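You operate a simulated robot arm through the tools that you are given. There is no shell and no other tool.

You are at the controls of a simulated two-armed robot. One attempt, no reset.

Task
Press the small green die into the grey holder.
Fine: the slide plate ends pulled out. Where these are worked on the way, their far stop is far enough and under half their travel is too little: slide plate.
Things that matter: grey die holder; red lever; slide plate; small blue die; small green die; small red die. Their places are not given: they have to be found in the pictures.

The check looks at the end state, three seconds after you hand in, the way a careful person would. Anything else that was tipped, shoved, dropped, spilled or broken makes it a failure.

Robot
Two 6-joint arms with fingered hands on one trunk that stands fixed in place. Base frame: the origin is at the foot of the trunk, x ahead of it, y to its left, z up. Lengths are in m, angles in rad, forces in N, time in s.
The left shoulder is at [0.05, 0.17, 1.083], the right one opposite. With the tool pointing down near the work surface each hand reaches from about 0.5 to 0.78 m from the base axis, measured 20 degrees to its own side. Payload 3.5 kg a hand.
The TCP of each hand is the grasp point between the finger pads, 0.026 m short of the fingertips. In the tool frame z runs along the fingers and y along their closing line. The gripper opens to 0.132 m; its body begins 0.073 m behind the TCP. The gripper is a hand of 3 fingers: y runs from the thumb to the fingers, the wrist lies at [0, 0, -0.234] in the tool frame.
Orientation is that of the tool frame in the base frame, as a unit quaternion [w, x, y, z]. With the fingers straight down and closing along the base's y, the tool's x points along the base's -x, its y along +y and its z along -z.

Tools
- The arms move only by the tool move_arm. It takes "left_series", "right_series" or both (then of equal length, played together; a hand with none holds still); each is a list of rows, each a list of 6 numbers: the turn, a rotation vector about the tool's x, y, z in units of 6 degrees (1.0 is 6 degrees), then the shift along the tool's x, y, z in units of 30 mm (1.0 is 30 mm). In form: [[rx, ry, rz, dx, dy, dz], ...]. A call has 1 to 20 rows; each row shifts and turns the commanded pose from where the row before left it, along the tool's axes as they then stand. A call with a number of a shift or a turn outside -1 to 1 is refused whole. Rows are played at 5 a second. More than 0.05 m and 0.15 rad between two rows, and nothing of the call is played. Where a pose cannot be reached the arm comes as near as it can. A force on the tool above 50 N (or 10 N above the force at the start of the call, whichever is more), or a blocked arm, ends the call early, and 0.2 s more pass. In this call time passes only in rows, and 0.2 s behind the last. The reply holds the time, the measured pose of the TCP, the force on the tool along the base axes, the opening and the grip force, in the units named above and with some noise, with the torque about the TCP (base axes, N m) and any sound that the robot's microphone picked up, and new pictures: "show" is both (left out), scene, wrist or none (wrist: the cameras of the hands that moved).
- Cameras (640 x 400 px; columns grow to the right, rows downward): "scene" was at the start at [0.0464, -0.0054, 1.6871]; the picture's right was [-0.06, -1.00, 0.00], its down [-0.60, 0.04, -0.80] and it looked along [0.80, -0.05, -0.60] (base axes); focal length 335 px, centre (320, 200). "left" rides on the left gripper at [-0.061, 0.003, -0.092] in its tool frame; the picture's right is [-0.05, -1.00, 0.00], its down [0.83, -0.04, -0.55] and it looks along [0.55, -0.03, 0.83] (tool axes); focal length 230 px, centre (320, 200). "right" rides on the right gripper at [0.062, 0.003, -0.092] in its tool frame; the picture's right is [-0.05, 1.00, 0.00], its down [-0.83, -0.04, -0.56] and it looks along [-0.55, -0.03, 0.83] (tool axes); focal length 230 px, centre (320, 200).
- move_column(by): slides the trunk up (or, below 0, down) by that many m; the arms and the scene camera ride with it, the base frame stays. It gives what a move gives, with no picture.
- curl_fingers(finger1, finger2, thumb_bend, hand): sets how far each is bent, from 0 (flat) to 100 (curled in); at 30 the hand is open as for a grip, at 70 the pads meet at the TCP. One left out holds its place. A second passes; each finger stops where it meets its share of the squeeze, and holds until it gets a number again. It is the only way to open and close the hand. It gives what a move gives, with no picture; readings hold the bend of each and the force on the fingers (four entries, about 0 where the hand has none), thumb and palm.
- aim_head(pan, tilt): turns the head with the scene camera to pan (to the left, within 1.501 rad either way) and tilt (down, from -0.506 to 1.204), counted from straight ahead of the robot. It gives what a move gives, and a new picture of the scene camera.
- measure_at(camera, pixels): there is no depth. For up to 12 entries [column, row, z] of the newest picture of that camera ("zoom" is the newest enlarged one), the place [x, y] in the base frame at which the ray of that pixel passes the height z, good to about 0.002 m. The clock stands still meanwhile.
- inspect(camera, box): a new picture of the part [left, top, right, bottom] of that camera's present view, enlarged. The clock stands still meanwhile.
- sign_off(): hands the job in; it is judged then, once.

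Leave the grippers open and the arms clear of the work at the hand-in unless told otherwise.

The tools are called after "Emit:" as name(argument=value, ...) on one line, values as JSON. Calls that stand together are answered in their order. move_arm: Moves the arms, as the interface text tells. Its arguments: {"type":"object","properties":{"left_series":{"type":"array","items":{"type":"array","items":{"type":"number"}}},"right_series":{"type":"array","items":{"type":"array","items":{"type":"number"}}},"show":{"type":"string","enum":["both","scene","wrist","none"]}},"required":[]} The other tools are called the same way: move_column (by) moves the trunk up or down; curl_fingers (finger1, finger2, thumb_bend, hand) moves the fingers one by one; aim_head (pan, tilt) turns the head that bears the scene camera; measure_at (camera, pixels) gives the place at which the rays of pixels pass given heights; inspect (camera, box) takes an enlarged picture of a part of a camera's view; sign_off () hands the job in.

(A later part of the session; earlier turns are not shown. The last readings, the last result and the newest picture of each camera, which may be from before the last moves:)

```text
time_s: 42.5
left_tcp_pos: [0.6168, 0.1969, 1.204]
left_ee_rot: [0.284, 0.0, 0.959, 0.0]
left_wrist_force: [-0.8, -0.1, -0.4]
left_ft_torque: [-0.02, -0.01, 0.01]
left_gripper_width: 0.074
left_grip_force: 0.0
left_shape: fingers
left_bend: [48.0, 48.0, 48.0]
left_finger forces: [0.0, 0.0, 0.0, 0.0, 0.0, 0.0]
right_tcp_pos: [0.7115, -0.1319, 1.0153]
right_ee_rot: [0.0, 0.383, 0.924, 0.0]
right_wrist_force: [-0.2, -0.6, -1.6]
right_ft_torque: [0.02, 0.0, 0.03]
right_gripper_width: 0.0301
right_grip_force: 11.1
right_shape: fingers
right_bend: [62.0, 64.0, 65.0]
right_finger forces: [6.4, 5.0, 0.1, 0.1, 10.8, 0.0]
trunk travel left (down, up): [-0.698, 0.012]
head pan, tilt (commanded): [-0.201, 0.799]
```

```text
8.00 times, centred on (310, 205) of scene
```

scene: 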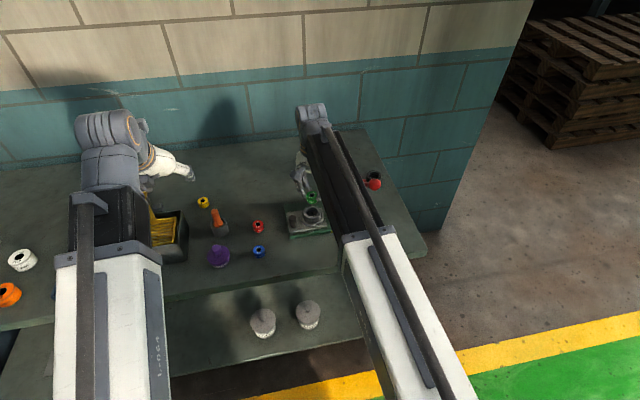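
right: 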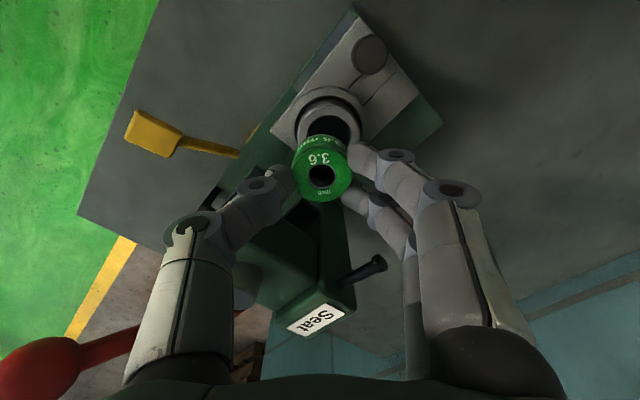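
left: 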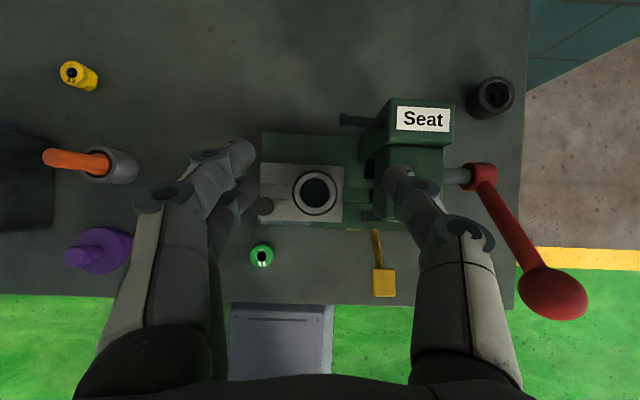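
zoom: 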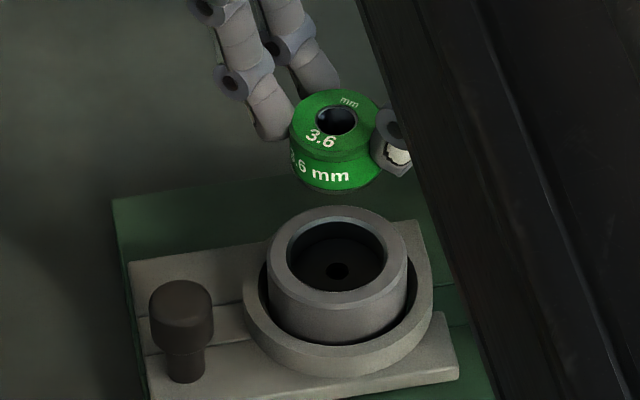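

Scene says the sideways alignment is within 1 mm; the right camera suggests a few mm in +y. I'll lower until the die is about 8 mm above the holder, where any disagreement becomes small, and look again.

Emit:
move_arm(right_series=[[0, 0, 0, 0, 0, 0.5], [0, 0, 0, 0, 0, 0.5], [0, 0, 0, 0, 0, 0.5]], show="wrist")

Emit:
inspect(camera="right", box=[240, 60, 420, 220])

Emit:
inspect(camera="scene", box=[290, 180, 330, 230])

```text
time_s: 43.3
left_tcp_pos: [0.616, 0.1965, 1.2043]
left_ee_rot: [0.285, -0.001, 0.959, 0.001]
left_wrist_force: [-1.5, -0.4, 0.1]
left_ft_torque: [0.01, 0.02, -0.01]
left_gripper_width: 0.0738
left_grip_force: 0.0
left_shape: fingers
left_bend: [48.0, 48.0, 48.0]
left_finger forces: [0.0, 0.0, 0.1, 0.0, 0.0, 0.0]
right_tcp_pos: [0.711, -0.1306, 0.9684]
right_ee_rot: [0.0, 0.382, 0.924, 0.0]
right_wrist_force: [0.5, -0.8, -1.9]
right_ft_torque: [0.03, 0.04, -0.02]
right_gripper_width: 0.0298
right_grip_force: 11.5
right_shape: fingers
right_bend: [62.0, 64.0, 65.0]
right_finger forces: [6.5, 4.9, 0.0, 0.1, 10.8, 0.0]
trunk travel left (down, up): [-0.698, 0.012]
head pan, tilt (commanded): [-0.201, 0.799]
```

right: 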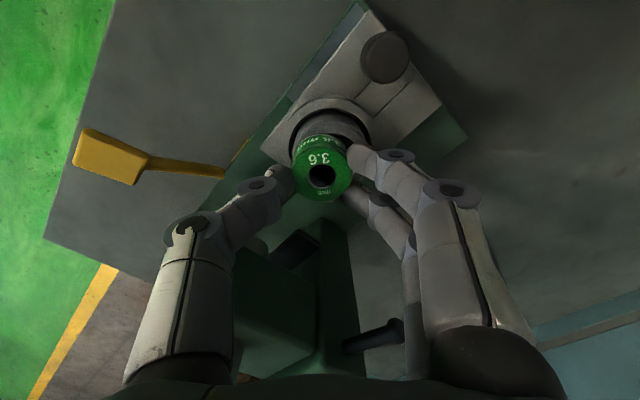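

```text
2.50 times, centred on (330, 140) of right
```

zoom: 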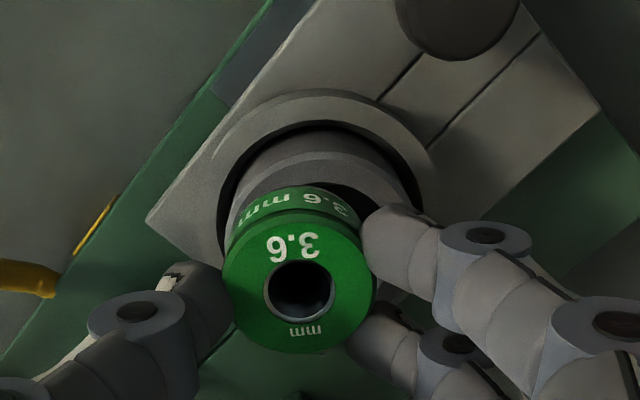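

```text
8.00 times, centred on (310, 205) of scene
```

zoom: 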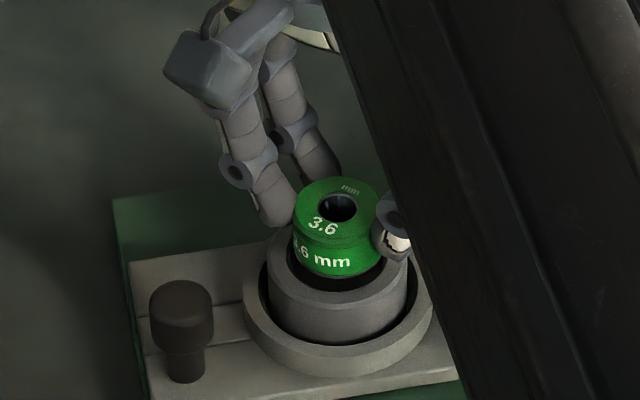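

The two cameras disagree by some mm, so I'll zoom in further on both views to judge the edges of the bore and the die.

Emit:
inspect(camera="right", box=[280, 90, 380, 170])

Emit:
inspect(camera="scene", box=[298, 195, 326, 223])

```text
5.00 times, centred on (330, 130) of right
```

zoom: 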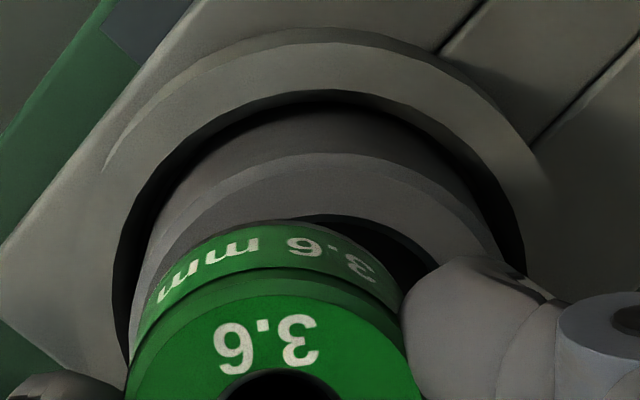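

```text
14.29 times, centred on (312, 209) of scene
```

zoom: 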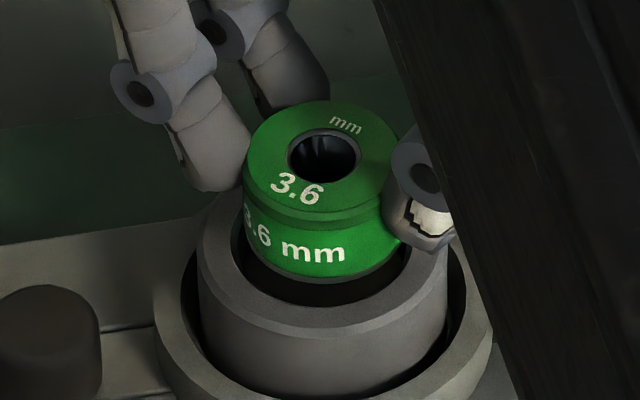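

The two views are consistent if the holder stands about 8 mm farther in +x and its top is lower (z≈0.90) than I assumed. The straight-down left measurement supports that too. I'll shift (+0.008,-0.0015) and look again.

Emit:
move_arm(right_series=[[0, 0, 0, -0.224, 0.153, 0]], show="none")

Emit:
inspect(camera="right", box=[270, 90, 390, 190])

Emit:
inspect(camera="scene", box=[298, 195, 326, 223])

```text
time_s: 43.7
left_tcp_pos: [0.6157, 0.1972, 1.2042]
left_ee_rot: [0.284, 0.0, 0.959, 0.001]
left_wrist_force: [-0.6, 0.1, 0.8]
left_ft_torque: [-0.01, -0.01, 0.02]
left_gripper_width: 0.0741
left_grip_force: 0.1
left_shape: fingers
left_bend: [48.0, 48.0, 48.0]
left_finger forces: [0.0, 0.1, 0.0, 0.0, 0.0, 0.0]
right_tcp_pos: [0.7196, -0.1329, 0.971]
right_ee_rot: [0.0, 0.383, 0.924, 0.0]
right_wrist_force: [0.0, 0.1, -2.2]
right_ft_torque: [0.01, 0.01, 0.01]
right_gripper_width: 0.0302
right_grip_force: 11.2
right_shape: fingers
right_bend: [62.0, 64.0, 65.0]
right_finger forces: [6.6, 5.0, 0.0, 0.1, 10.8, 0.0]
trunk travel left (down, up): [-0.698, 0.012]
head pan, tilt (commanded): [-0.201, 0.799]
```

```text
4.00 times, centred on (330, 140) of right
```

zoom: 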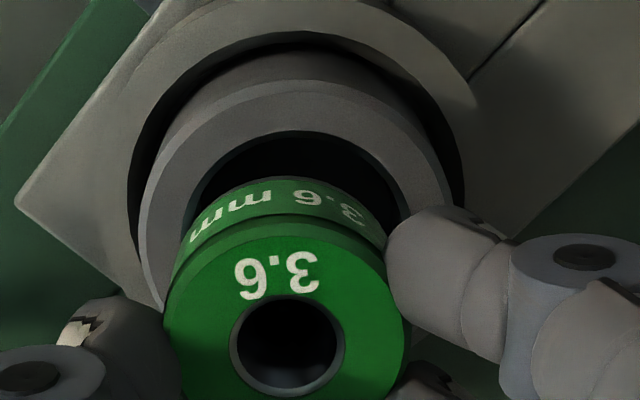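

```text
14.29 times, centred on (312, 209) of scene
```

zoom: 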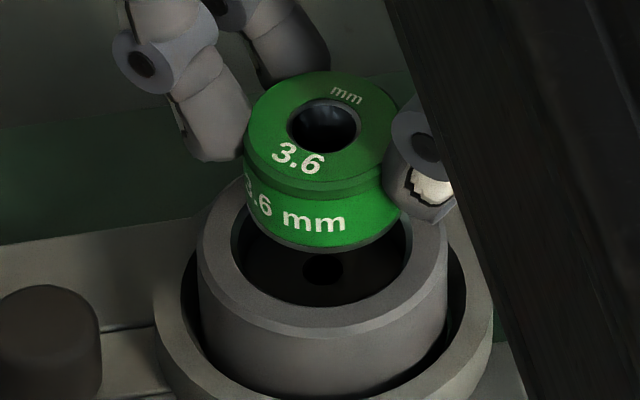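

Much closer: right-camera residual ≈1.7 mm, scene ≈0. The bore is a little wider than the die. I'll apply (+0.003,-0.0006), lower 10 mm and check again.

Emit:
move_arm(right_series=[[0, 0, 0, -0.085, 0.057, 0.17], [0, 0, 0, 0, 0, 0.17]], show="none")

Emit:
inspect(camera="right", box=[270, 90, 390, 190])

Emit:
inspect(camera="scene", box=[298, 195, 326, 223])

```text
time_s: 44.3
left_tcp_pos: [0.6163, 0.1979, 1.2035]
left_ee_rot: [0.284, -0.001, 0.959, 0.001]
left_wrist_force: [0.6, 0.0, -0.5]
left_ft_torque: [-0.03, 0.0, 0.01]
left_gripper_width: 0.0742
left_grip_force: 0.1
left_shape: fingers
left_bend: [48.0, 48.0, 48.0]
left_finger forces: [0.1, 0.0, 0.0, 0.0, 0.1, 0.0]
right_tcp_pos: [0.7216, -0.1336, 0.9594]
right_ee_rot: [0.0, 0.382, 0.924, 0.0]
right_wrist_force: [-0.7, -1.0, -1.4]
right_ft_torque: [0.0, -0.03, -0.01]
right_gripper_width: 0.0305
right_grip_force: 10.0
right_shape: fingers
right_bend: [62.0, 64.0, 65.0]
right_finger forces: [6.6, 5.0, 0.0, 0.0, 10.9, 0.1]
trunk travel left (down, up): [-0.698, 0.012]
head pan, tilt (commanded): [-0.201, 0.799]
```

```text
4.00 times, centred on (330, 140) of right
```

zoom: 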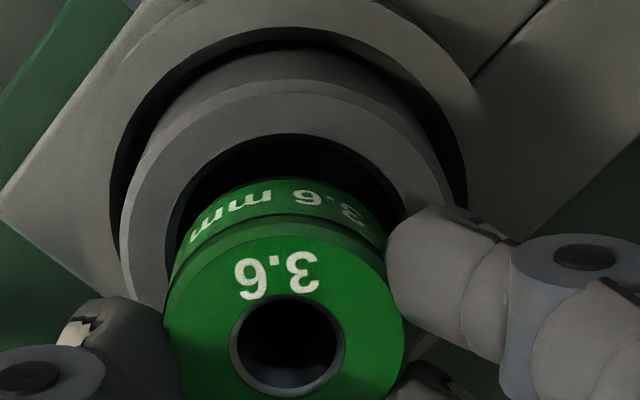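

```text
14.29 times, centred on (312, 209) of scene
```

zoom: 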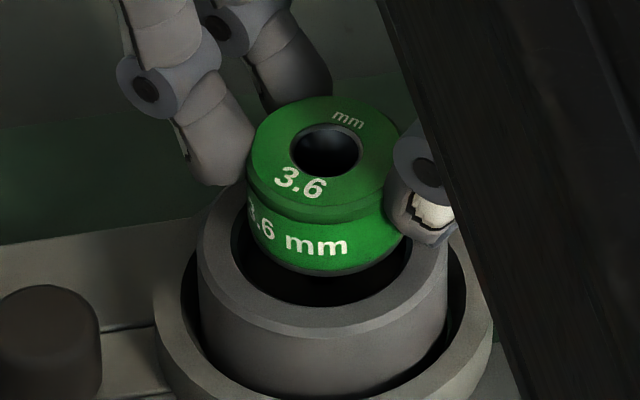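

Now both views show the die centred over the bore; the holder's top comes out at z≈0.90. I'll lower 18 mm in steps, watching the force.

Emit:
move_arm(right_series=[[0, 0, 0, 0.028, 0, 0.2], [0, 0, 0, 0, 0, 0.2], [0, 0, 0, 0, 0, 0.2]], show="none")

Emit:
inspect(camera="right", box=[270, 90, 390, 190])

Emit:
inspect(camera="scene", box=[298, 195, 326, 223])

```text
time_s: 45.1
left_tcp_pos: [0.6146, 0.1972, 1.2052]
left_ee_rot: [0.285, 0.0, 0.958, 0.001]
left_wrist_force: [0.9, -0.3, 0.7]
left_ft_torque: [0.02, -0.04, -0.04]
left_gripper_width: 0.074
left_grip_force: 0.1
left_shape: fingers
left_bend: [48.0, 48.0, 48.0]
left_finger forces: [0.0, 0.1, 0.0, 0.0, 0.1, 0.0]
right_tcp_pos: [0.7224, -0.1314, 0.9458]
right_ee_rot: [0.003, 0.383, 0.924, 0.001]
right_wrist_force: [0.6, 0.1, 18.6]
right_ft_torque: [0.15, 0.11, -0.06]
right_gripper_width: 0.0303
right_grip_force: 21.7
right_shape: fingers
right_bend: [64.0, 64.0, 66.0]
right_finger forces: [17.6, 5.3, 0.0, 0.0, 20.9, 0.0]
trunk travel left (down, up): [-0.698, 0.012]
head pan, tilt (commanded): [-0.201, 0.799]
```

```text
4.00 times, centred on (330, 140) of right
```

zoom: 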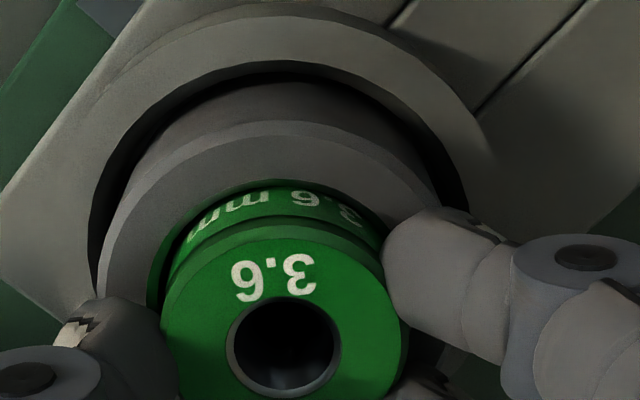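

```text
14.29 times, centred on (312, 209) of scene
```

zoom: 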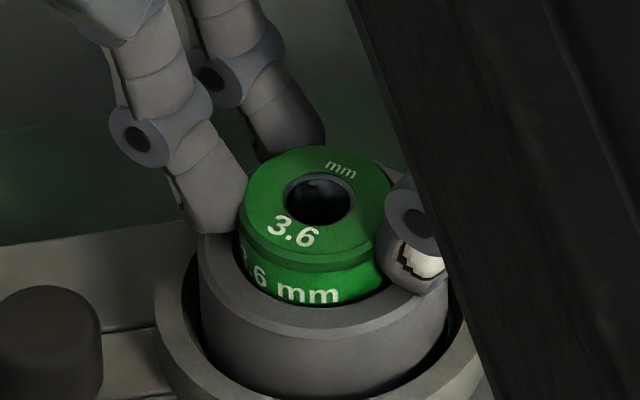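

The fingertips now touch the holder's rim (19 N) and the die is partly inside the bore. I'll relieve the load by 4 mm, then open the fingers a little to let the die drop in.

Emit:
move_arm(right_series=[[0, 0, 0, 0, 0, -0.14]], show="none")

Emit:
inspect(camera="scene", box=[298, 195, 326, 223])

```text
time_s: 45.5
left_tcp_pos: [0.6156, 0.1963, 1.2033]
left_ee_rot: [0.283, 0.0, 0.959, 0.001]
left_wrist_force: [-0.7, 0.2, -0.2]
left_ft_torque: [0.01, 0.0, -0.01]
left_gripper_width: 0.074
left_grip_force: 0.1
left_shape: fingers
left_bend: [48.0, 48.0, 48.0]
left_finger forces: [0.1, 0.0, 0.0, 0.0, 0.0, 0.1]
right_tcp_pos: [0.7215, -0.1328, 0.946]
right_ee_rot: [0.0, 0.383, 0.924, 0.0]
right_wrist_force: [1.7, 1.6, 6.1]
right_ft_torque: [0.18, -0.14, -0.03]
right_gripper_width: 0.0302
right_grip_force: 15.1
right_shape: fingers
right_bend: [64.0, 64.0, 66.0]
right_finger forces: [12.6, 5.4, 0.0, 0.0, 11.0, 0.0]
trunk travel left (down, up): [-0.698, 0.012]
head pan, tilt (commanded): [-0.201, 0.799]
```

```text
14.29 times, centred on (312, 209) of scene
```

zoom: 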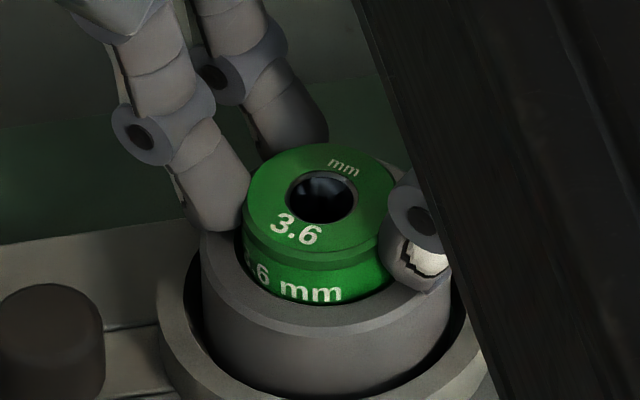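

Die is inside the bore mouth. I'll ease up another 1.5 mm, then open.

Emit:
move_arm(right_series=[[0, 0, 0, 0, 0, -0.05]], show="none")

Emit:
curl_fingers(hand="right", finger1=58, finger2=58, thumb_bend=58)

Emit:
inspect(camera="scene", box=[298, 195, 326, 223])

Emit:
inspect(camera="right", box=[270, 90, 390, 190])

```text
time_s: 45.9
left_tcp_pos: [0.6157, 0.1967, 1.2048]
left_ee_rot: [0.284, 0.0, 0.959, 0.001]
left_wrist_force: [1.0, -0.1, 0.1]
left_ft_torque: [0.02, 0.03, 0.02]
left_gripper_width: 0.0737
left_grip_force: 0.0
left_shape: fingers
left_bend: [48.0, 48.0, 48.0]
left_finger forces: [0.0, 0.0, 0.0, 0.0, 0.1, 0.0]
right_tcp_pos: [0.7223, -0.1333, 0.9469]
right_ee_rot: [-0.001, 0.383, 0.924, -0.001]
right_wrist_force: [0.1, -0.3, -1.4]
right_ft_torque: [0.01, 0.0, 0.02]
right_gripper_width: 0.0304
right_grip_force: 12.0
right_shape: fingers
right_bend: [63.0, 64.0, 66.0]
right_finger forces: [6.8, 5.2, 0.0, 0.0, 11.2, 0.0]
trunk travel left (down, up): [-0.698, 0.012]
head pan, tilt (commanded): [-0.201, 0.799]
```

```text
time_s: 46.9
left_tcp_pos: [0.6154, 0.1979, 1.2033]
left_ee_rot: [0.284, 0.0, 0.959, 0.001]
left_wrist_force: [0.4, 0.0, -0.4]
left_ft_torque: [-0.01, 0.0, 0.02]
left_gripper_width: 0.074
left_grip_force: 0.0
left_shape: fingers
left_bend: [48.0, 48.0, 48.0]
left_finger forces: [0.0, 0.0, 0.1, 0.0, 0.0, 0.0]
right_tcp_pos: [0.7204, -0.1322, 0.9473]
right_ee_rot: [0.0, 0.383, 0.924, -0.001]
right_wrist_force: [0.4, -0.1, 0.1]
right_ft_torque: [0.01, 0.01, 0.01]
right_gripper_width: 0.044
right_grip_force: 0.1
right_shape: fingers
right_bend: [57.0, 57.0, 57.0]
right_finger forces: [0.1, 0.0, 0.0, 0.0, 0.1, 0.0]
trunk travel left (down, up): [-0.698, 0.012]
head pan, tilt (commanded): [-0.201, 0.799]
```

```text
14.29 times, centred on (312, 209) of scene
```

zoom: 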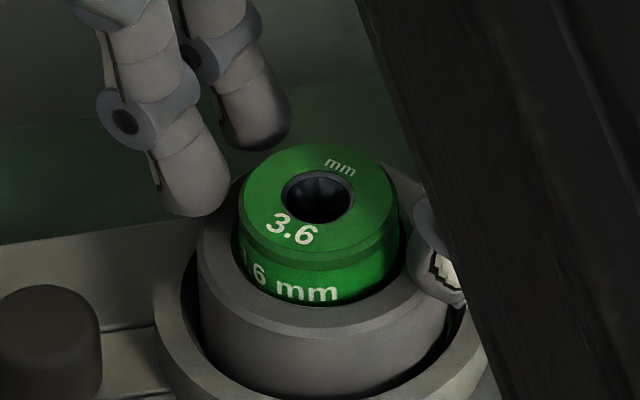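

```text
4.00 times, centred on (330, 140) of right
```

zoom: 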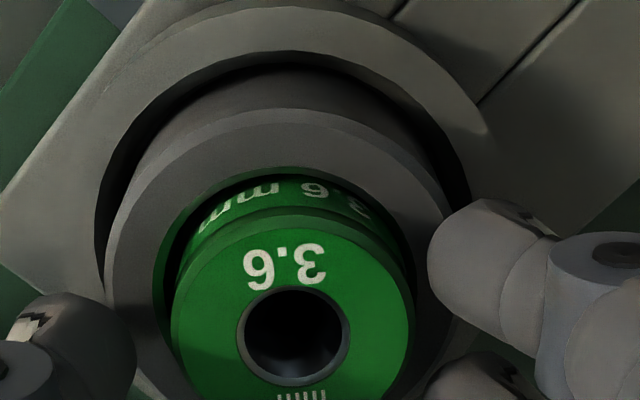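

The die is released and sits level in the bore, upper half standing proud. I'll raise the right hand straight up 100 mm.

Emit:
move_arm(right_series=[[0, 0, 0, 0, 0, -0.3], [0, 0, 0, 0, 0, -0.7], [0, 0, 0, 0, 0, -1], [0, 0, 0, 0, 0, -1], [0, 0, 0, 0, 0, -0.6]], show="both")

Emit:
inspect(camera="right", box=[240, 40, 420, 200])

Emit:
inspect(camera="scene", box=[280, 180, 340, 240])

```text
time_s: 48.1
left_tcp_pos: [0.6155, 0.1972, 1.2039]
left_ee_rot: [0.284, 0.0, 0.959, 0.001]
left_wrist_force: [0.1, -0.2, -0.5]
left_ft_torque: [0.03, 0.01, 0.01]
left_gripper_width: 0.0741
left_grip_force: 0.1
left_shape: fingers
left_bend: [48.0, 48.0, 48.0]
left_finger forces: [0.0, 0.0, 0.1, 0.0, 0.1, 0.0]
right_tcp_pos: [0.7201, -0.1329, 1.0581]
right_ee_rot: [0.0, 0.382, 0.924, 0.001]
right_wrist_force: [-0.1, 0.4, 0.6]
right_ft_torque: [0.01, 0.0, -0.02]
right_gripper_width: 0.044
right_grip_force: 0.0
right_shape: fingers
right_bend: [57.0, 57.0, 57.0]
right_finger forces: [0.1, 0.0, 0.1, 0.1, 0.1, 0.1]
trunk travel left (down, up): [-0.698, 0.012]
head pan, tilt (commanded): [-0.201, 0.799]
```

scene: 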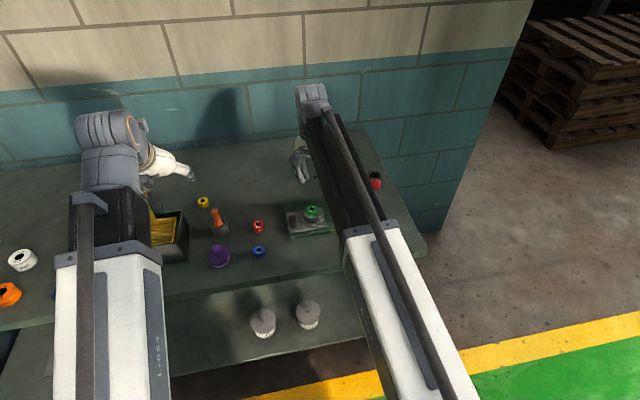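
right: 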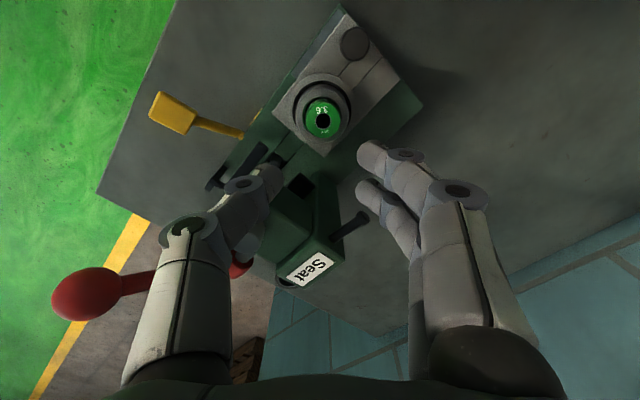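

```text
2.50 times, centred on (330, 120) of right
```

zoom: 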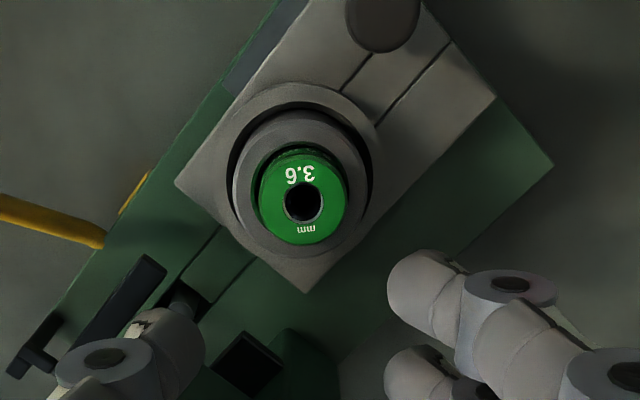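

```text
6.67 times, centred on (310, 210) of scene
```

zoom: 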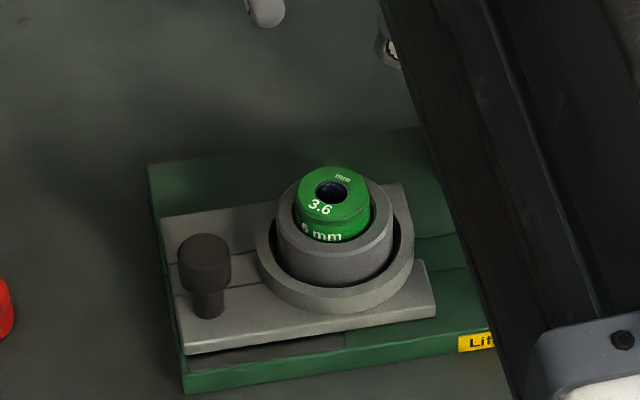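

The die stands in the holder at scene (312,212). Next: push the slide plate in under the ram. I'll use the left hand on the knob (fingers tilted toward -y, closing along x), leaving the right hand for the lever. I'll turn the left hand -90° about the vertical at its safe place, and park the right hand back at the right side.

Emit:
move_arm(left_series=[[0.545, 0, 0.839, 0, 0, 0], [0.545, 0, 0.839, 0, 0, 0], [0.545, 0, 0.839, 0, 0, 0], [0.545, 0, 0.839, 0, 0, 0], [0.545, 0, 0.839, 0, 0, 0], [0.545, 0, 0.839, 0, 0, 0], [0.545, 0, 0.839, 0, 0, 0], [0.545, 0, 0.839, 0, 0, 0], [0.545, 0, 0.839, 0, 0, 0], [0.545, 0, 0.839, 0, 0, 0], [0.545, 0, 0.839, 0, 0, 0], [0.545, 0, 0.839, 0, 0, 0], [0.545, 0, 0.839, 0, 0, 0], [0.545, 0, 0.839, 0, 0, 0], [0.545, 0, 0.839, 0, 0, 0], [0, 0, 0, 0, 0, 0], [0, 0, 0, 0, 0, 0], [0, 0, 0, 0, 0, 0], [0, 0, 0, 0, 0, 0]], right_series=[[0, 0, 0, 0, 0, -1], [0, 0, 0, 0, 0, -1], [0, 0, 0, 0, 0, -1], [0, 0, -0.9375, 0, 0, 0], [0, 0, -0.9375, 0, 0, 0], [0, 0, -0.9375, 0, 0, 0], [0, 0, -0.9375, 0, 0, 0], [0, 0, -0.9375, 0, 0, 0], [0, 0, -0.9375, 0, 0, 0], [0, 0, -0.9375, 0, 0, 0], [0, 0, -0.9375, 0, 0, 0], [0, 0, 0, 0.5, -0.917, 0], [0, 0, 0, 0.5, -0.917, 0], [0, 0, 0, 0.5, -0.917, 0], [0, 0, 0, 0.5, -0.917, 0], [0, 0, 0, 0.5, -0.917, 0], [0, 0, 0, 0.5, -0.917, 0], [0, 0, 0, 0.5, -0.917, 0], [0, 0, 0, 0.5, -0.917, 0]], show="both")

```text
time_s: 52.1
left_tcp_pos: [0.6176, 0.1986, 1.2056]
left_ee_rot: [0.2, 0.678, 0.679, -0.199]
left_wrist_force: [0.3, 0.0, -0.6]
left_ft_torque: [-0.02, -0.03, -0.02]
left_gripper_width: 0.0739
left_grip_force: 0.1
left_shape: fingers
left_bend: [48.0, 48.0, 48.0]
left_finger forces: [0.0, 0.0, 0.0, 0.1, 0.0, 0.0]
right_tcp_pos: [0.6005, -0.3543, 1.1478]
right_ee_rot: [0.0, 0.0, 1.0, 0.0]
right_wrist_force: [0.4, 0.2, -0.1]
right_ft_torque: [-0.01, 0.0, -0.03]
right_gripper_width: 0.0441
right_grip_force: 0.0
right_shape: fingers
right_bend: [57.0, 57.0, 57.0]
right_finger forces: [0.0, 0.0, 0.1, 0.0, 0.1, 0.0]
trunk travel left (down, up): [-0.698, 0.012]
head pan, tilt (commanded): [-0.201, 0.799]
```

scene: 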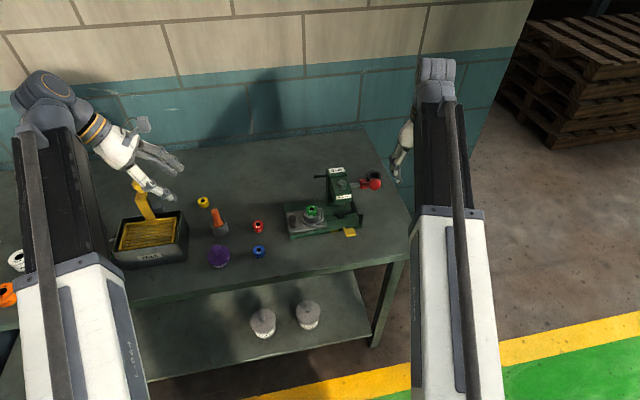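
right: 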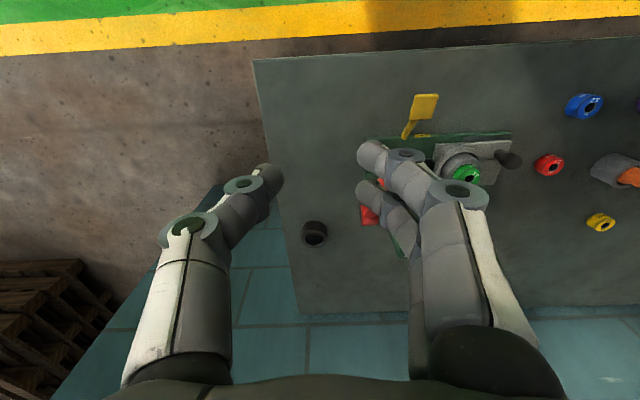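
left: 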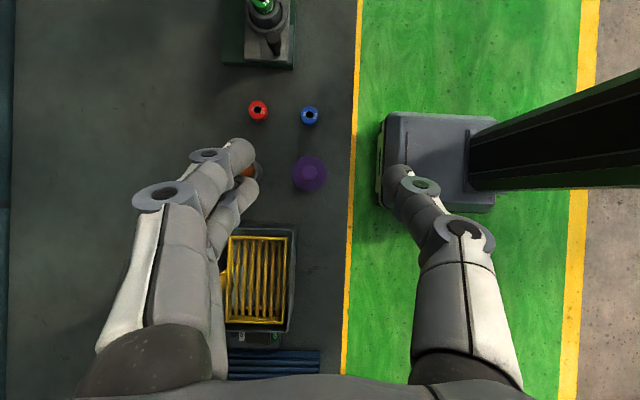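

The left hand took the new orientation fine. Its camera looks straight down (image up = -y, left = +x). I'll bring it to a point 90 mm back from the knob along the tool axis.

Emit:
move_arm(left_series=[[0, 0, 0, -0.235, 0.255, 0.966], [0, 0, 0, -0.235, 0.255, 0.966], [0, 0, 0, -0.235, 0.255, 0.966], [0, 0, 0, -0.235, 0.255, 0.966], [0, 0, 0, -0.235, 0.255, 0.966], [0, 0, 0, -0.235, 0.255, 0.966], [0, 0, 0, -0.235, 0.255, 0.966], [0, 0, 0, -0.235, 0.255, 0.966], [0, 0, 0, -0.235, 0.255, 0.966], [0, 0, 0, -0.235, 0.255, 0.966]], show="both")

Emit:
inspect(camera="scene", box=[270, 160, 390, 250])

Emit:
inspect(camera="left", box=[220, 0, 420, 160])

```text
time_s: 54.3
left_tcp_pos: [0.6971, -0.016, 1.0004]
left_ee_rot: [0.201, 0.677, 0.679, -0.201]
left_wrist_force: [-0.2, 0.3, 0.2]
left_ft_torque: [0.01, -0.02, 0.01]
left_gripper_width: 0.074
left_grip_force: 0.0
left_shape: fingers
left_bend: [48.0, 48.0, 48.0]
left_finger forces: [0.0, 0.0, 0.0, 0.0, 0.1, 0.1]
right_tcp_pos: [0.6016, -0.3526, 1.1481]
right_ee_rot: [0.0, -0.001, 1.0, 0.0]
right_wrist_force: [0.1, -0.4, 0.0]
right_ft_torque: [-0.05, -0.02, -0.04]
right_gripper_width: 0.0441
right_grip_force: 0.1
right_shape: fingers
right_bend: [57.0, 57.0, 57.0]
right_finger forces: [0.1, 0.0, 0.0, 0.0, 0.0, 0.0]
trunk travel left (down, up): [-0.698, 0.012]
head pan, tilt (commanded): [-0.201, 0.799]
```

scene: 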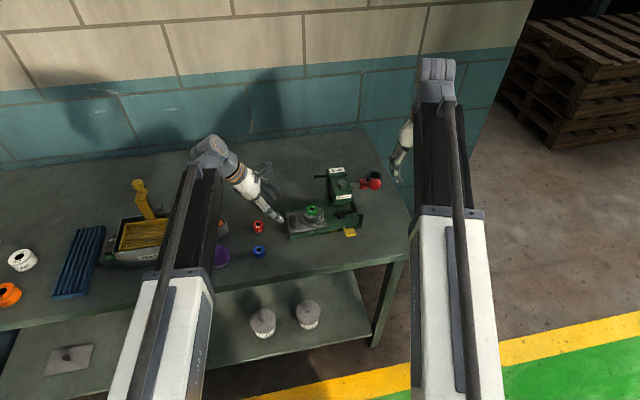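
left: 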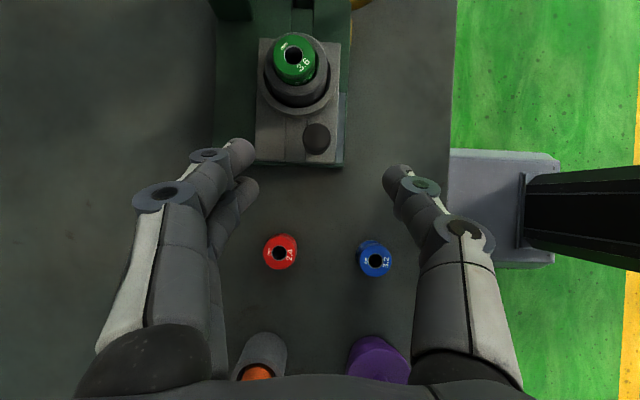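

```text
4.44 times, centred on (330, 205) of scene
```

zoom: 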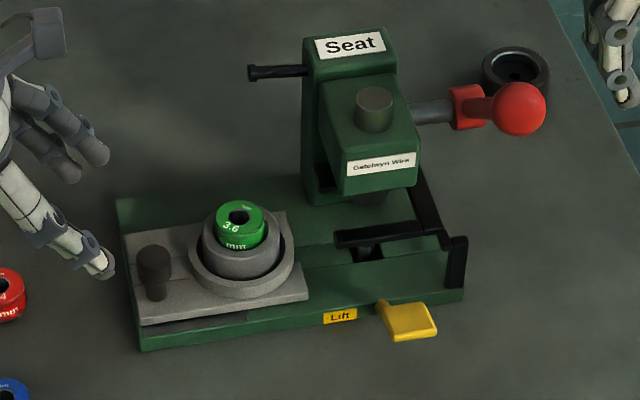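

```text
2.50 times, centred on (320, 80) of left
```

zoom: 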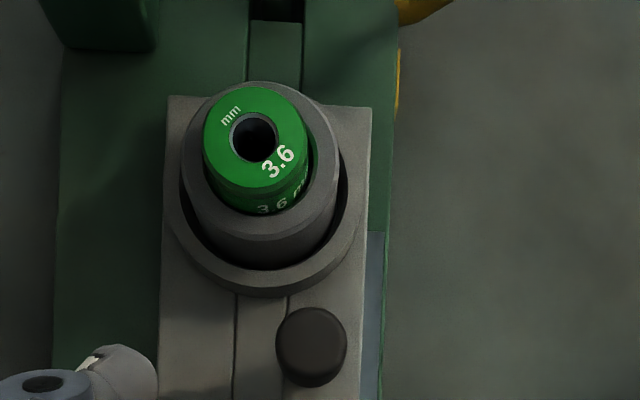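

Scene zoom now shows the whole machine. There is a black bracket/bar to the right of the plate near scene (348,210) — I need to know if it's a stop, guide or guard before pushing. Enlarging.

Emit:
inspect(camera="scene", box=[325, 185, 369, 229])

Emit:
inspect(camera="scene", box=[290, 195, 346, 235])

Emit:
inspect(camera="right", box=[350, 80, 530, 260])

```text
9.09 times, centred on (347, 207) of scene
```

zoom: 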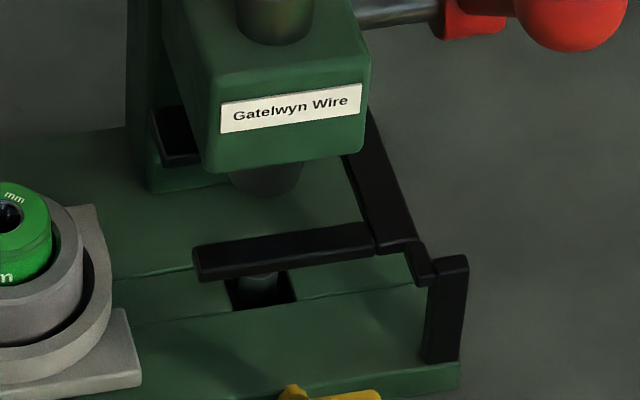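

```text
10.00 times, centred on (318, 215) of scene
```

zoom: 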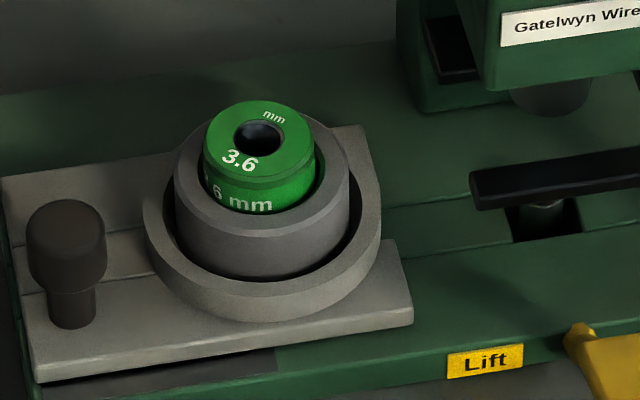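

```text
2.22 times, centred on (440, 170) of right
```

zoom: 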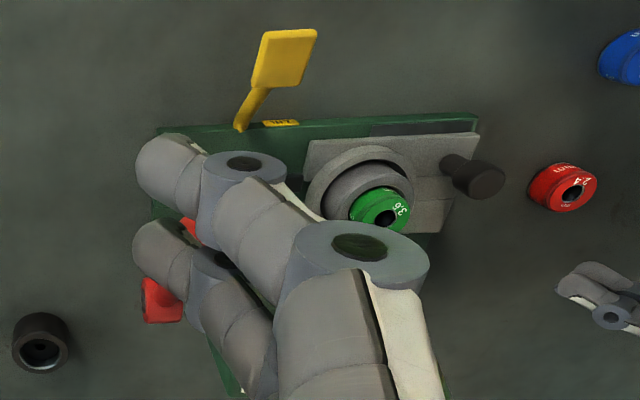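

I'll triangulate the black bar's left end (scene 333.2,214.2 / earlier straight-down view (362.6,216)) and the ram and pin to see whether the plate and holder pass freely.

Emit:
measure_at(camera="scene", pixels=[[333.2, 214.2, 0.88], [333.2, 214.2, 0.9], [333.2, 214.2, 0.92], [333.2, 214.2, 0.94], [341, 216.4, 0.87], [361.3, 215, 0.9], [361.3, 215, 0.92], [341, 205, 0.94], [341, 205, 0.96]])

Emit:
measure_at(camera="left", pixels=[[316, 137, 0.92], [316, 137, 0.93], [295, 57, 0.93], [340, 165, 0.87], [256, 160, 0.885]])

```text
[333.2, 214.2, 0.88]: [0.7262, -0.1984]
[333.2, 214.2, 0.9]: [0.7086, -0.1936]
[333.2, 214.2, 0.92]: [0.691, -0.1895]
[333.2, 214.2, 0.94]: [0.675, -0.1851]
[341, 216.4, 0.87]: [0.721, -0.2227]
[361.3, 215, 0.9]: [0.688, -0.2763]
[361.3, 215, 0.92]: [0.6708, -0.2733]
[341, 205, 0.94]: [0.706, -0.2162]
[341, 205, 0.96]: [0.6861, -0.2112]
```

```text
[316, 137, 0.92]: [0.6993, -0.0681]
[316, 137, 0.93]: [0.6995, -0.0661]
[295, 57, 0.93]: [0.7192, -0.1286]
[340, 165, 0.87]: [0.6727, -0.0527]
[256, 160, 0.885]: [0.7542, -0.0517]
```

The bar's left end is at about (0.693,-0.19,0.917), just tangent to the holder's path; I'll push gently and watch. The knob is at about (0.699,-0.067) with its top at z≈0.93. I'll approach the knob along the tool axis, 51 mm first.

Emit:
move_arm(left_series=[[0, 0, 0, 0.02, 0.067, 0.6], [0, 0, 0, 0.02, 0, 0.6], [0, 0, 0, 0.01, 0, 0.6]], show="wrist")

Emit:
inspect(camera="scene", box=[270, 180, 350, 240])

```text
time_s: 55.1
left_tcp_pos: [0.6975, -0.0452, 0.9544]
left_ee_rot: [0.2, 0.678, 0.678, -0.201]
left_wrist_force: [-0.3, 0.6, 0.0]
left_ft_torque: [-0.01, -0.04, -0.01]
left_gripper_width: 0.0741
left_grip_force: 0.0
left_shape: fingers
left_bend: [48.0, 48.0, 48.0]
left_finger forces: [0.1, 0.0, 0.0, 0.1, 0.1, 0.0]
right_tcp_pos: [0.6004, -0.3522, 1.1477]
right_ee_rot: [0.0, 0.0, 1.0, -0.001]
right_wrist_force: [0.0, 0.5, -0.2]
right_ft_torque: [0.0, -0.01, -0.02]
right_gripper_width: 0.0439
right_grip_force: 0.1
right_shape: fingers
right_bend: [57.0, 57.0, 57.0]
right_finger forces: [0.1, 0.0, 0.1, 0.0, 0.0, 0.1]
trunk travel left (down, up): [-0.698, 0.012]
head pan, tilt (commanded): [-0.201, 0.799]
```

left: 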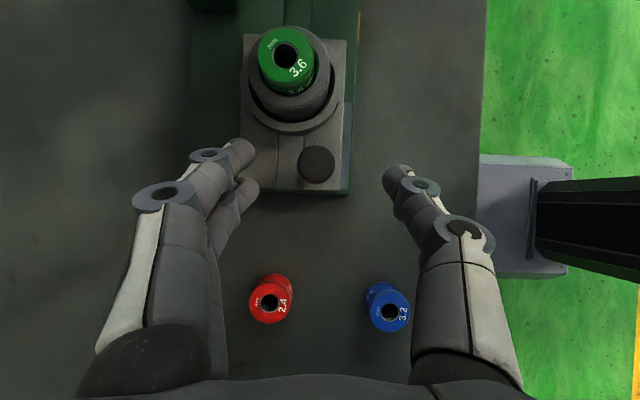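

```text
6.67 times, centred on (310, 210) of scene
```

zoom: 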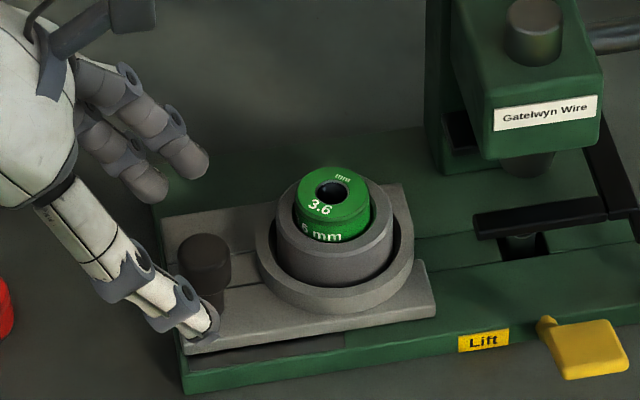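

The thumb is on the near side and the two fingers on the far side of the knob (317,165). I'll go in the last 28 mm.

Emit:
move_arm(left_series=[[0, 0, 0, 0.02, 0.05, 0.45], [0, 0, 0, 0.01, 0, 0.45]], show="wrist")

Emit:
inspect(camera="scene", box=[270, 180, 350, 240])

```text
time_s: 55.7
left_tcp_pos: [0.6991, -0.0587, 0.9307]
left_ee_rot: [0.2, 0.678, 0.679, -0.2]
left_wrist_force: [0.2, -0.3, -0.8]
left_ft_torque: [-0.02, 0.05, -0.03]
left_gripper_width: 0.0739
left_grip_force: 0.0
left_shape: fingers
left_bend: [48.0, 48.0, 48.0]
left_finger forces: [0.0, 0.0, 0.1, 0.0, 0.1, 0.0]
right_tcp_pos: [0.6017, -0.3527, 1.1475]
right_ee_rot: [-0.001, 0.0, 1.0, 0.0]
right_wrist_force: [0.3, -0.1, 0.0]
right_ft_torque: [-0.02, 0.02, -0.01]
right_gripper_width: 0.0438
right_grip_force: 0.0
right_shape: fingers
right_bend: [57.0, 57.0, 57.0]
right_finger forces: [0.0, 0.1, 0.1, 0.0, 0.0, 0.1]
trunk travel left (down, up): [-0.698, 0.012]
head pan, tilt (commanded): [-0.201, 0.799]
```

left: 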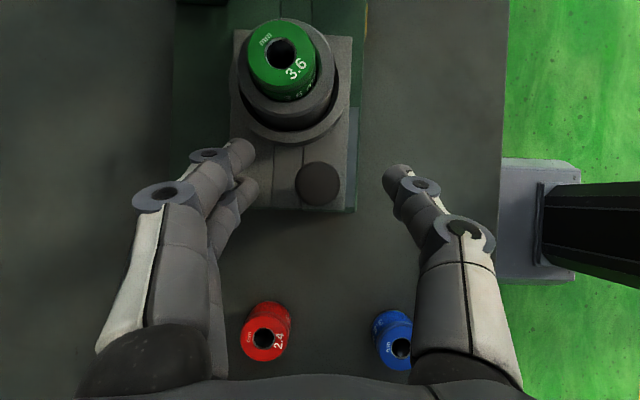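

```text
6.67 times, centred on (310, 210) of scene
```

zoom: 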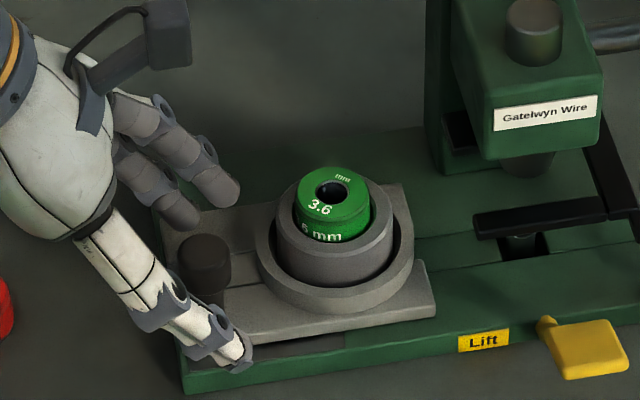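

The knob (318,185) is between the fingers. I'll close on it.

Emit:
curl_fingers(hand="left", finger1=60, finger2=60, thumb_bend=60)

Emit:
curl_fingers(hand="left", finger1=72, finger2=72, thumb_bend=72)

Emit:
inspect(camera="left", box=[200, 0, 440, 250])

Emit:
inspect(camera="scene", box=[270, 180, 350, 240])

```text
time_s: 56.7
left_tcp_pos: [0.6976, -0.0594, 0.93]
left_ee_rot: [0.2, 0.678, 0.679, -0.2]
left_wrist_force: [-0.1, 0.6, 0.4]
left_ft_torque: [-0.01, 0.01, -0.01]
left_gripper_width: 0.0356
left_grip_force: 0.0
left_shape: fingers
left_bend: [60.0, 60.0, 60.0]
left_finger forces: [0.0, 0.1, 0.1, 0.1, 0.1, 0.0]
right_tcp_pos: [0.6004, -0.3537, 1.1474]
right_ee_rot: [0.001, 0.0, 1.0, 0.0]
right_wrist_force: [-0.7, 0.6, -0.7]
right_ft_torque: [0.0, 0.0, -0.02]
right_gripper_width: 0.0438
right_grip_force: 0.1
right_shape: fingers
right_bend: [57.0, 57.0, 57.0]
right_finger forces: [0.0, 0.0, 0.0, 0.0, 0.0, 0.0]
trunk travel left (down, up): [-0.698, 0.012]
head pan, tilt (commanded): [-0.201, 0.799]
```

```text
time_s: 57.7
left_tcp_pos: [0.6979, -0.0605, 0.9308]
left_ee_rot: [0.199, 0.678, 0.678, -0.201]
left_wrist_force: [2.2, -3.4, -4.0]
left_ft_torque: [-0.02, 0.0, 0.0]
left_gripper_width: 0.0174
left_grip_force: 10.8
left_shape: fingers
left_bend: [68.0, 66.0, 67.0]
left_finger forces: [5.1, 6.7, 0.1, 0.0, 9.2, 0.0]
right_tcp_pos: [0.6027, -0.3539, 1.1469]
right_ee_rot: [0.0, 0.001, 1.0, 0.0]
right_wrist_force: [-0.1, 0.0, -0.5]
right_ft_torque: [-0.02, 0.03, 0.0]
right_gripper_width: 0.0439
right_grip_force: 0.1
right_shape: fingers
right_bend: [57.0, 57.0, 57.0]
right_finger forces: [0.1, 0.0, 0.0, 0.1, 0.1, 0.0]
trunk travel left (down, up): [-0.698, 0.012]
head pan, tilt (commanded): [-0.201, 0.799]
```

```text
1.60 times, centred on (320, 125) of left
```

zoom: 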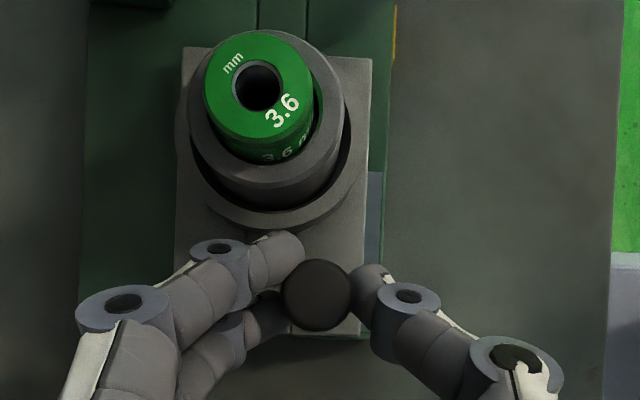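

```text
6.67 times, centred on (310, 210) of scene
```

zoom: 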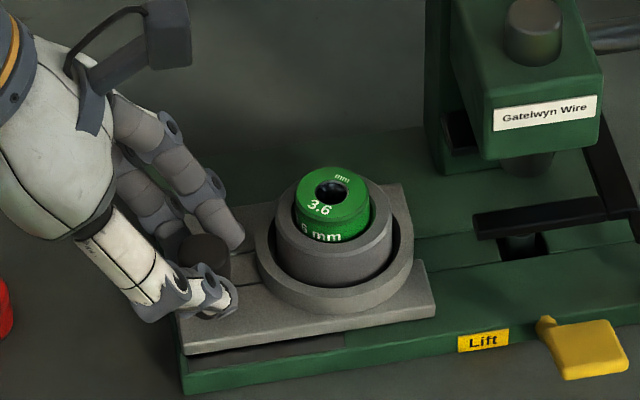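

Good grip on the knob (≈10 N). I'll push the plate 20 mm toward -y and watch the force.

Emit:
move_arm(left_series=[[0, 0, 0, -0.14, 0, 0.091], [0, 0, 0, -0.14, 0, 0.091], [0, 0, 0, -0.14, 0, 0.091], [0, 0, 0, -0.14, 0, 0.091]], show="none")

Emit:
inspect(camera="scene", box=[270, 180, 350, 240])

```text
time_s: 58.7
left_tcp_pos: [0.6984, -0.0799, 0.9299]
left_ee_rot: [0.2, 0.678, 0.678, -0.201]
left_wrist_force: [5.4, 0.2, -6.6]
left_ft_torque: [0.1, -0.07, 0.06]
left_gripper_width: 0.0173
left_grip_force: 10.1
left_shape: fingers
left_bend: [69.0, 66.0, 68.0]
left_finger forces: [4.9, 7.9, 0.0, 0.0, 7.0, 0.0]
right_tcp_pos: [0.6017, -0.3536, 1.1474]
right_ee_rot: [0.0, 0.0, 1.0, 0.0]
right_wrist_force: [0.2, -0.1, 0.5]
right_ft_torque: [0.02, 0.0, -0.01]
right_gripper_width: 0.0442
right_grip_force: 0.1
right_shape: fingers
right_bend: [57.0, 57.0, 57.0]
right_finger forces: [0.0, 0.1, 0.0, 0.1, 0.0, 0.0]
trunk travel left (down, up): [-0.698, 0.012]
head pan, tilt (commanded): [-0.201, 0.799]
```

```text
6.67 times, centred on (310, 210) of scene
```

zoom: 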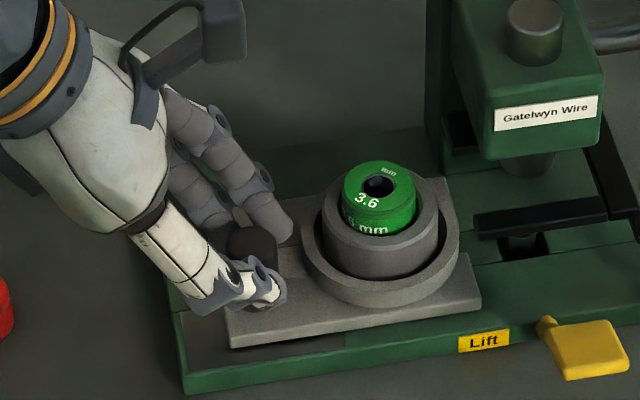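

The plate slides smoothly with the hand (20 mm). Another 25 mm.

Emit:
move_arm(left_series=[[0, 0, 0, -0.14, 0, 0.091], [0, 0, 0, -0.14, 0, 0.091], [0, 0, 0, -0.14, 0, 0.091], [0, 0, 0, -0.14, 0, 0.091], [0, 0, 0, -0.14, 0, 0.091]], show="none")

Emit:
inspect(camera="scene", box=[290, 180, 370, 240])

Emit:
inspect(camera="left", box=[160, 0, 440, 200])

```text
time_s: 59.9
left_tcp_pos: [0.6978, -0.1045, 0.9297]
left_ee_rot: [0.199, 0.678, 0.679, -0.201]
left_wrist_force: [1.8, -0.3, -5.9]
left_ft_torque: [0.04, -0.04, 0.04]
left_gripper_width: 0.0173
left_grip_force: 10.0
left_shape: fingers
left_bend: [69.0, 67.0, 68.0]
left_finger forces: [4.1, 6.9, 0.1, 0.1, 8.5, 0.0]
right_tcp_pos: [0.6012, -0.3533, 1.146]
right_ee_rot: [-0.001, 0.0, 1.0, -0.001]
right_wrist_force: [-1.2, -0.4, -0.4]
right_ft_torque: [0.01, 0.0, -0.04]
right_gripper_width: 0.0443
right_grip_force: 0.0
right_shape: fingers
right_bend: [57.0, 57.0, 57.0]
right_finger forces: [0.0, 0.0, 0.0, 0.0, 0.0, 0.0]
trunk travel left (down, up): [-0.698, 0.012]
head pan, tilt (commanded): [-0.201, 0.799]
```

```text
6.67 times, centred on (330, 210) of scene
```

zoom: 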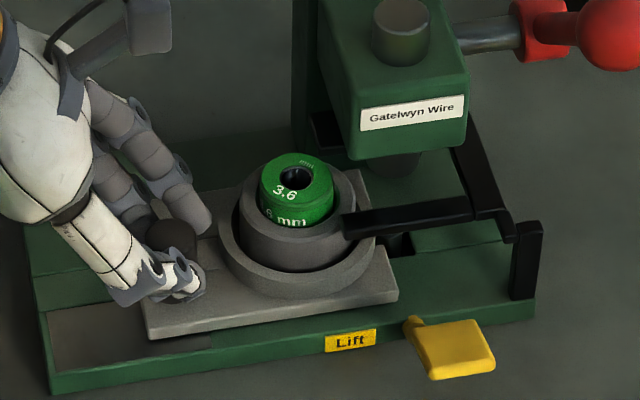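

```text
2.00 times, centred on (300, 100) of left
```

zoom: 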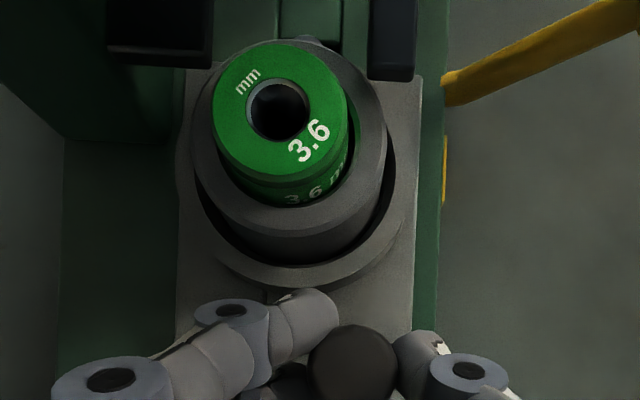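

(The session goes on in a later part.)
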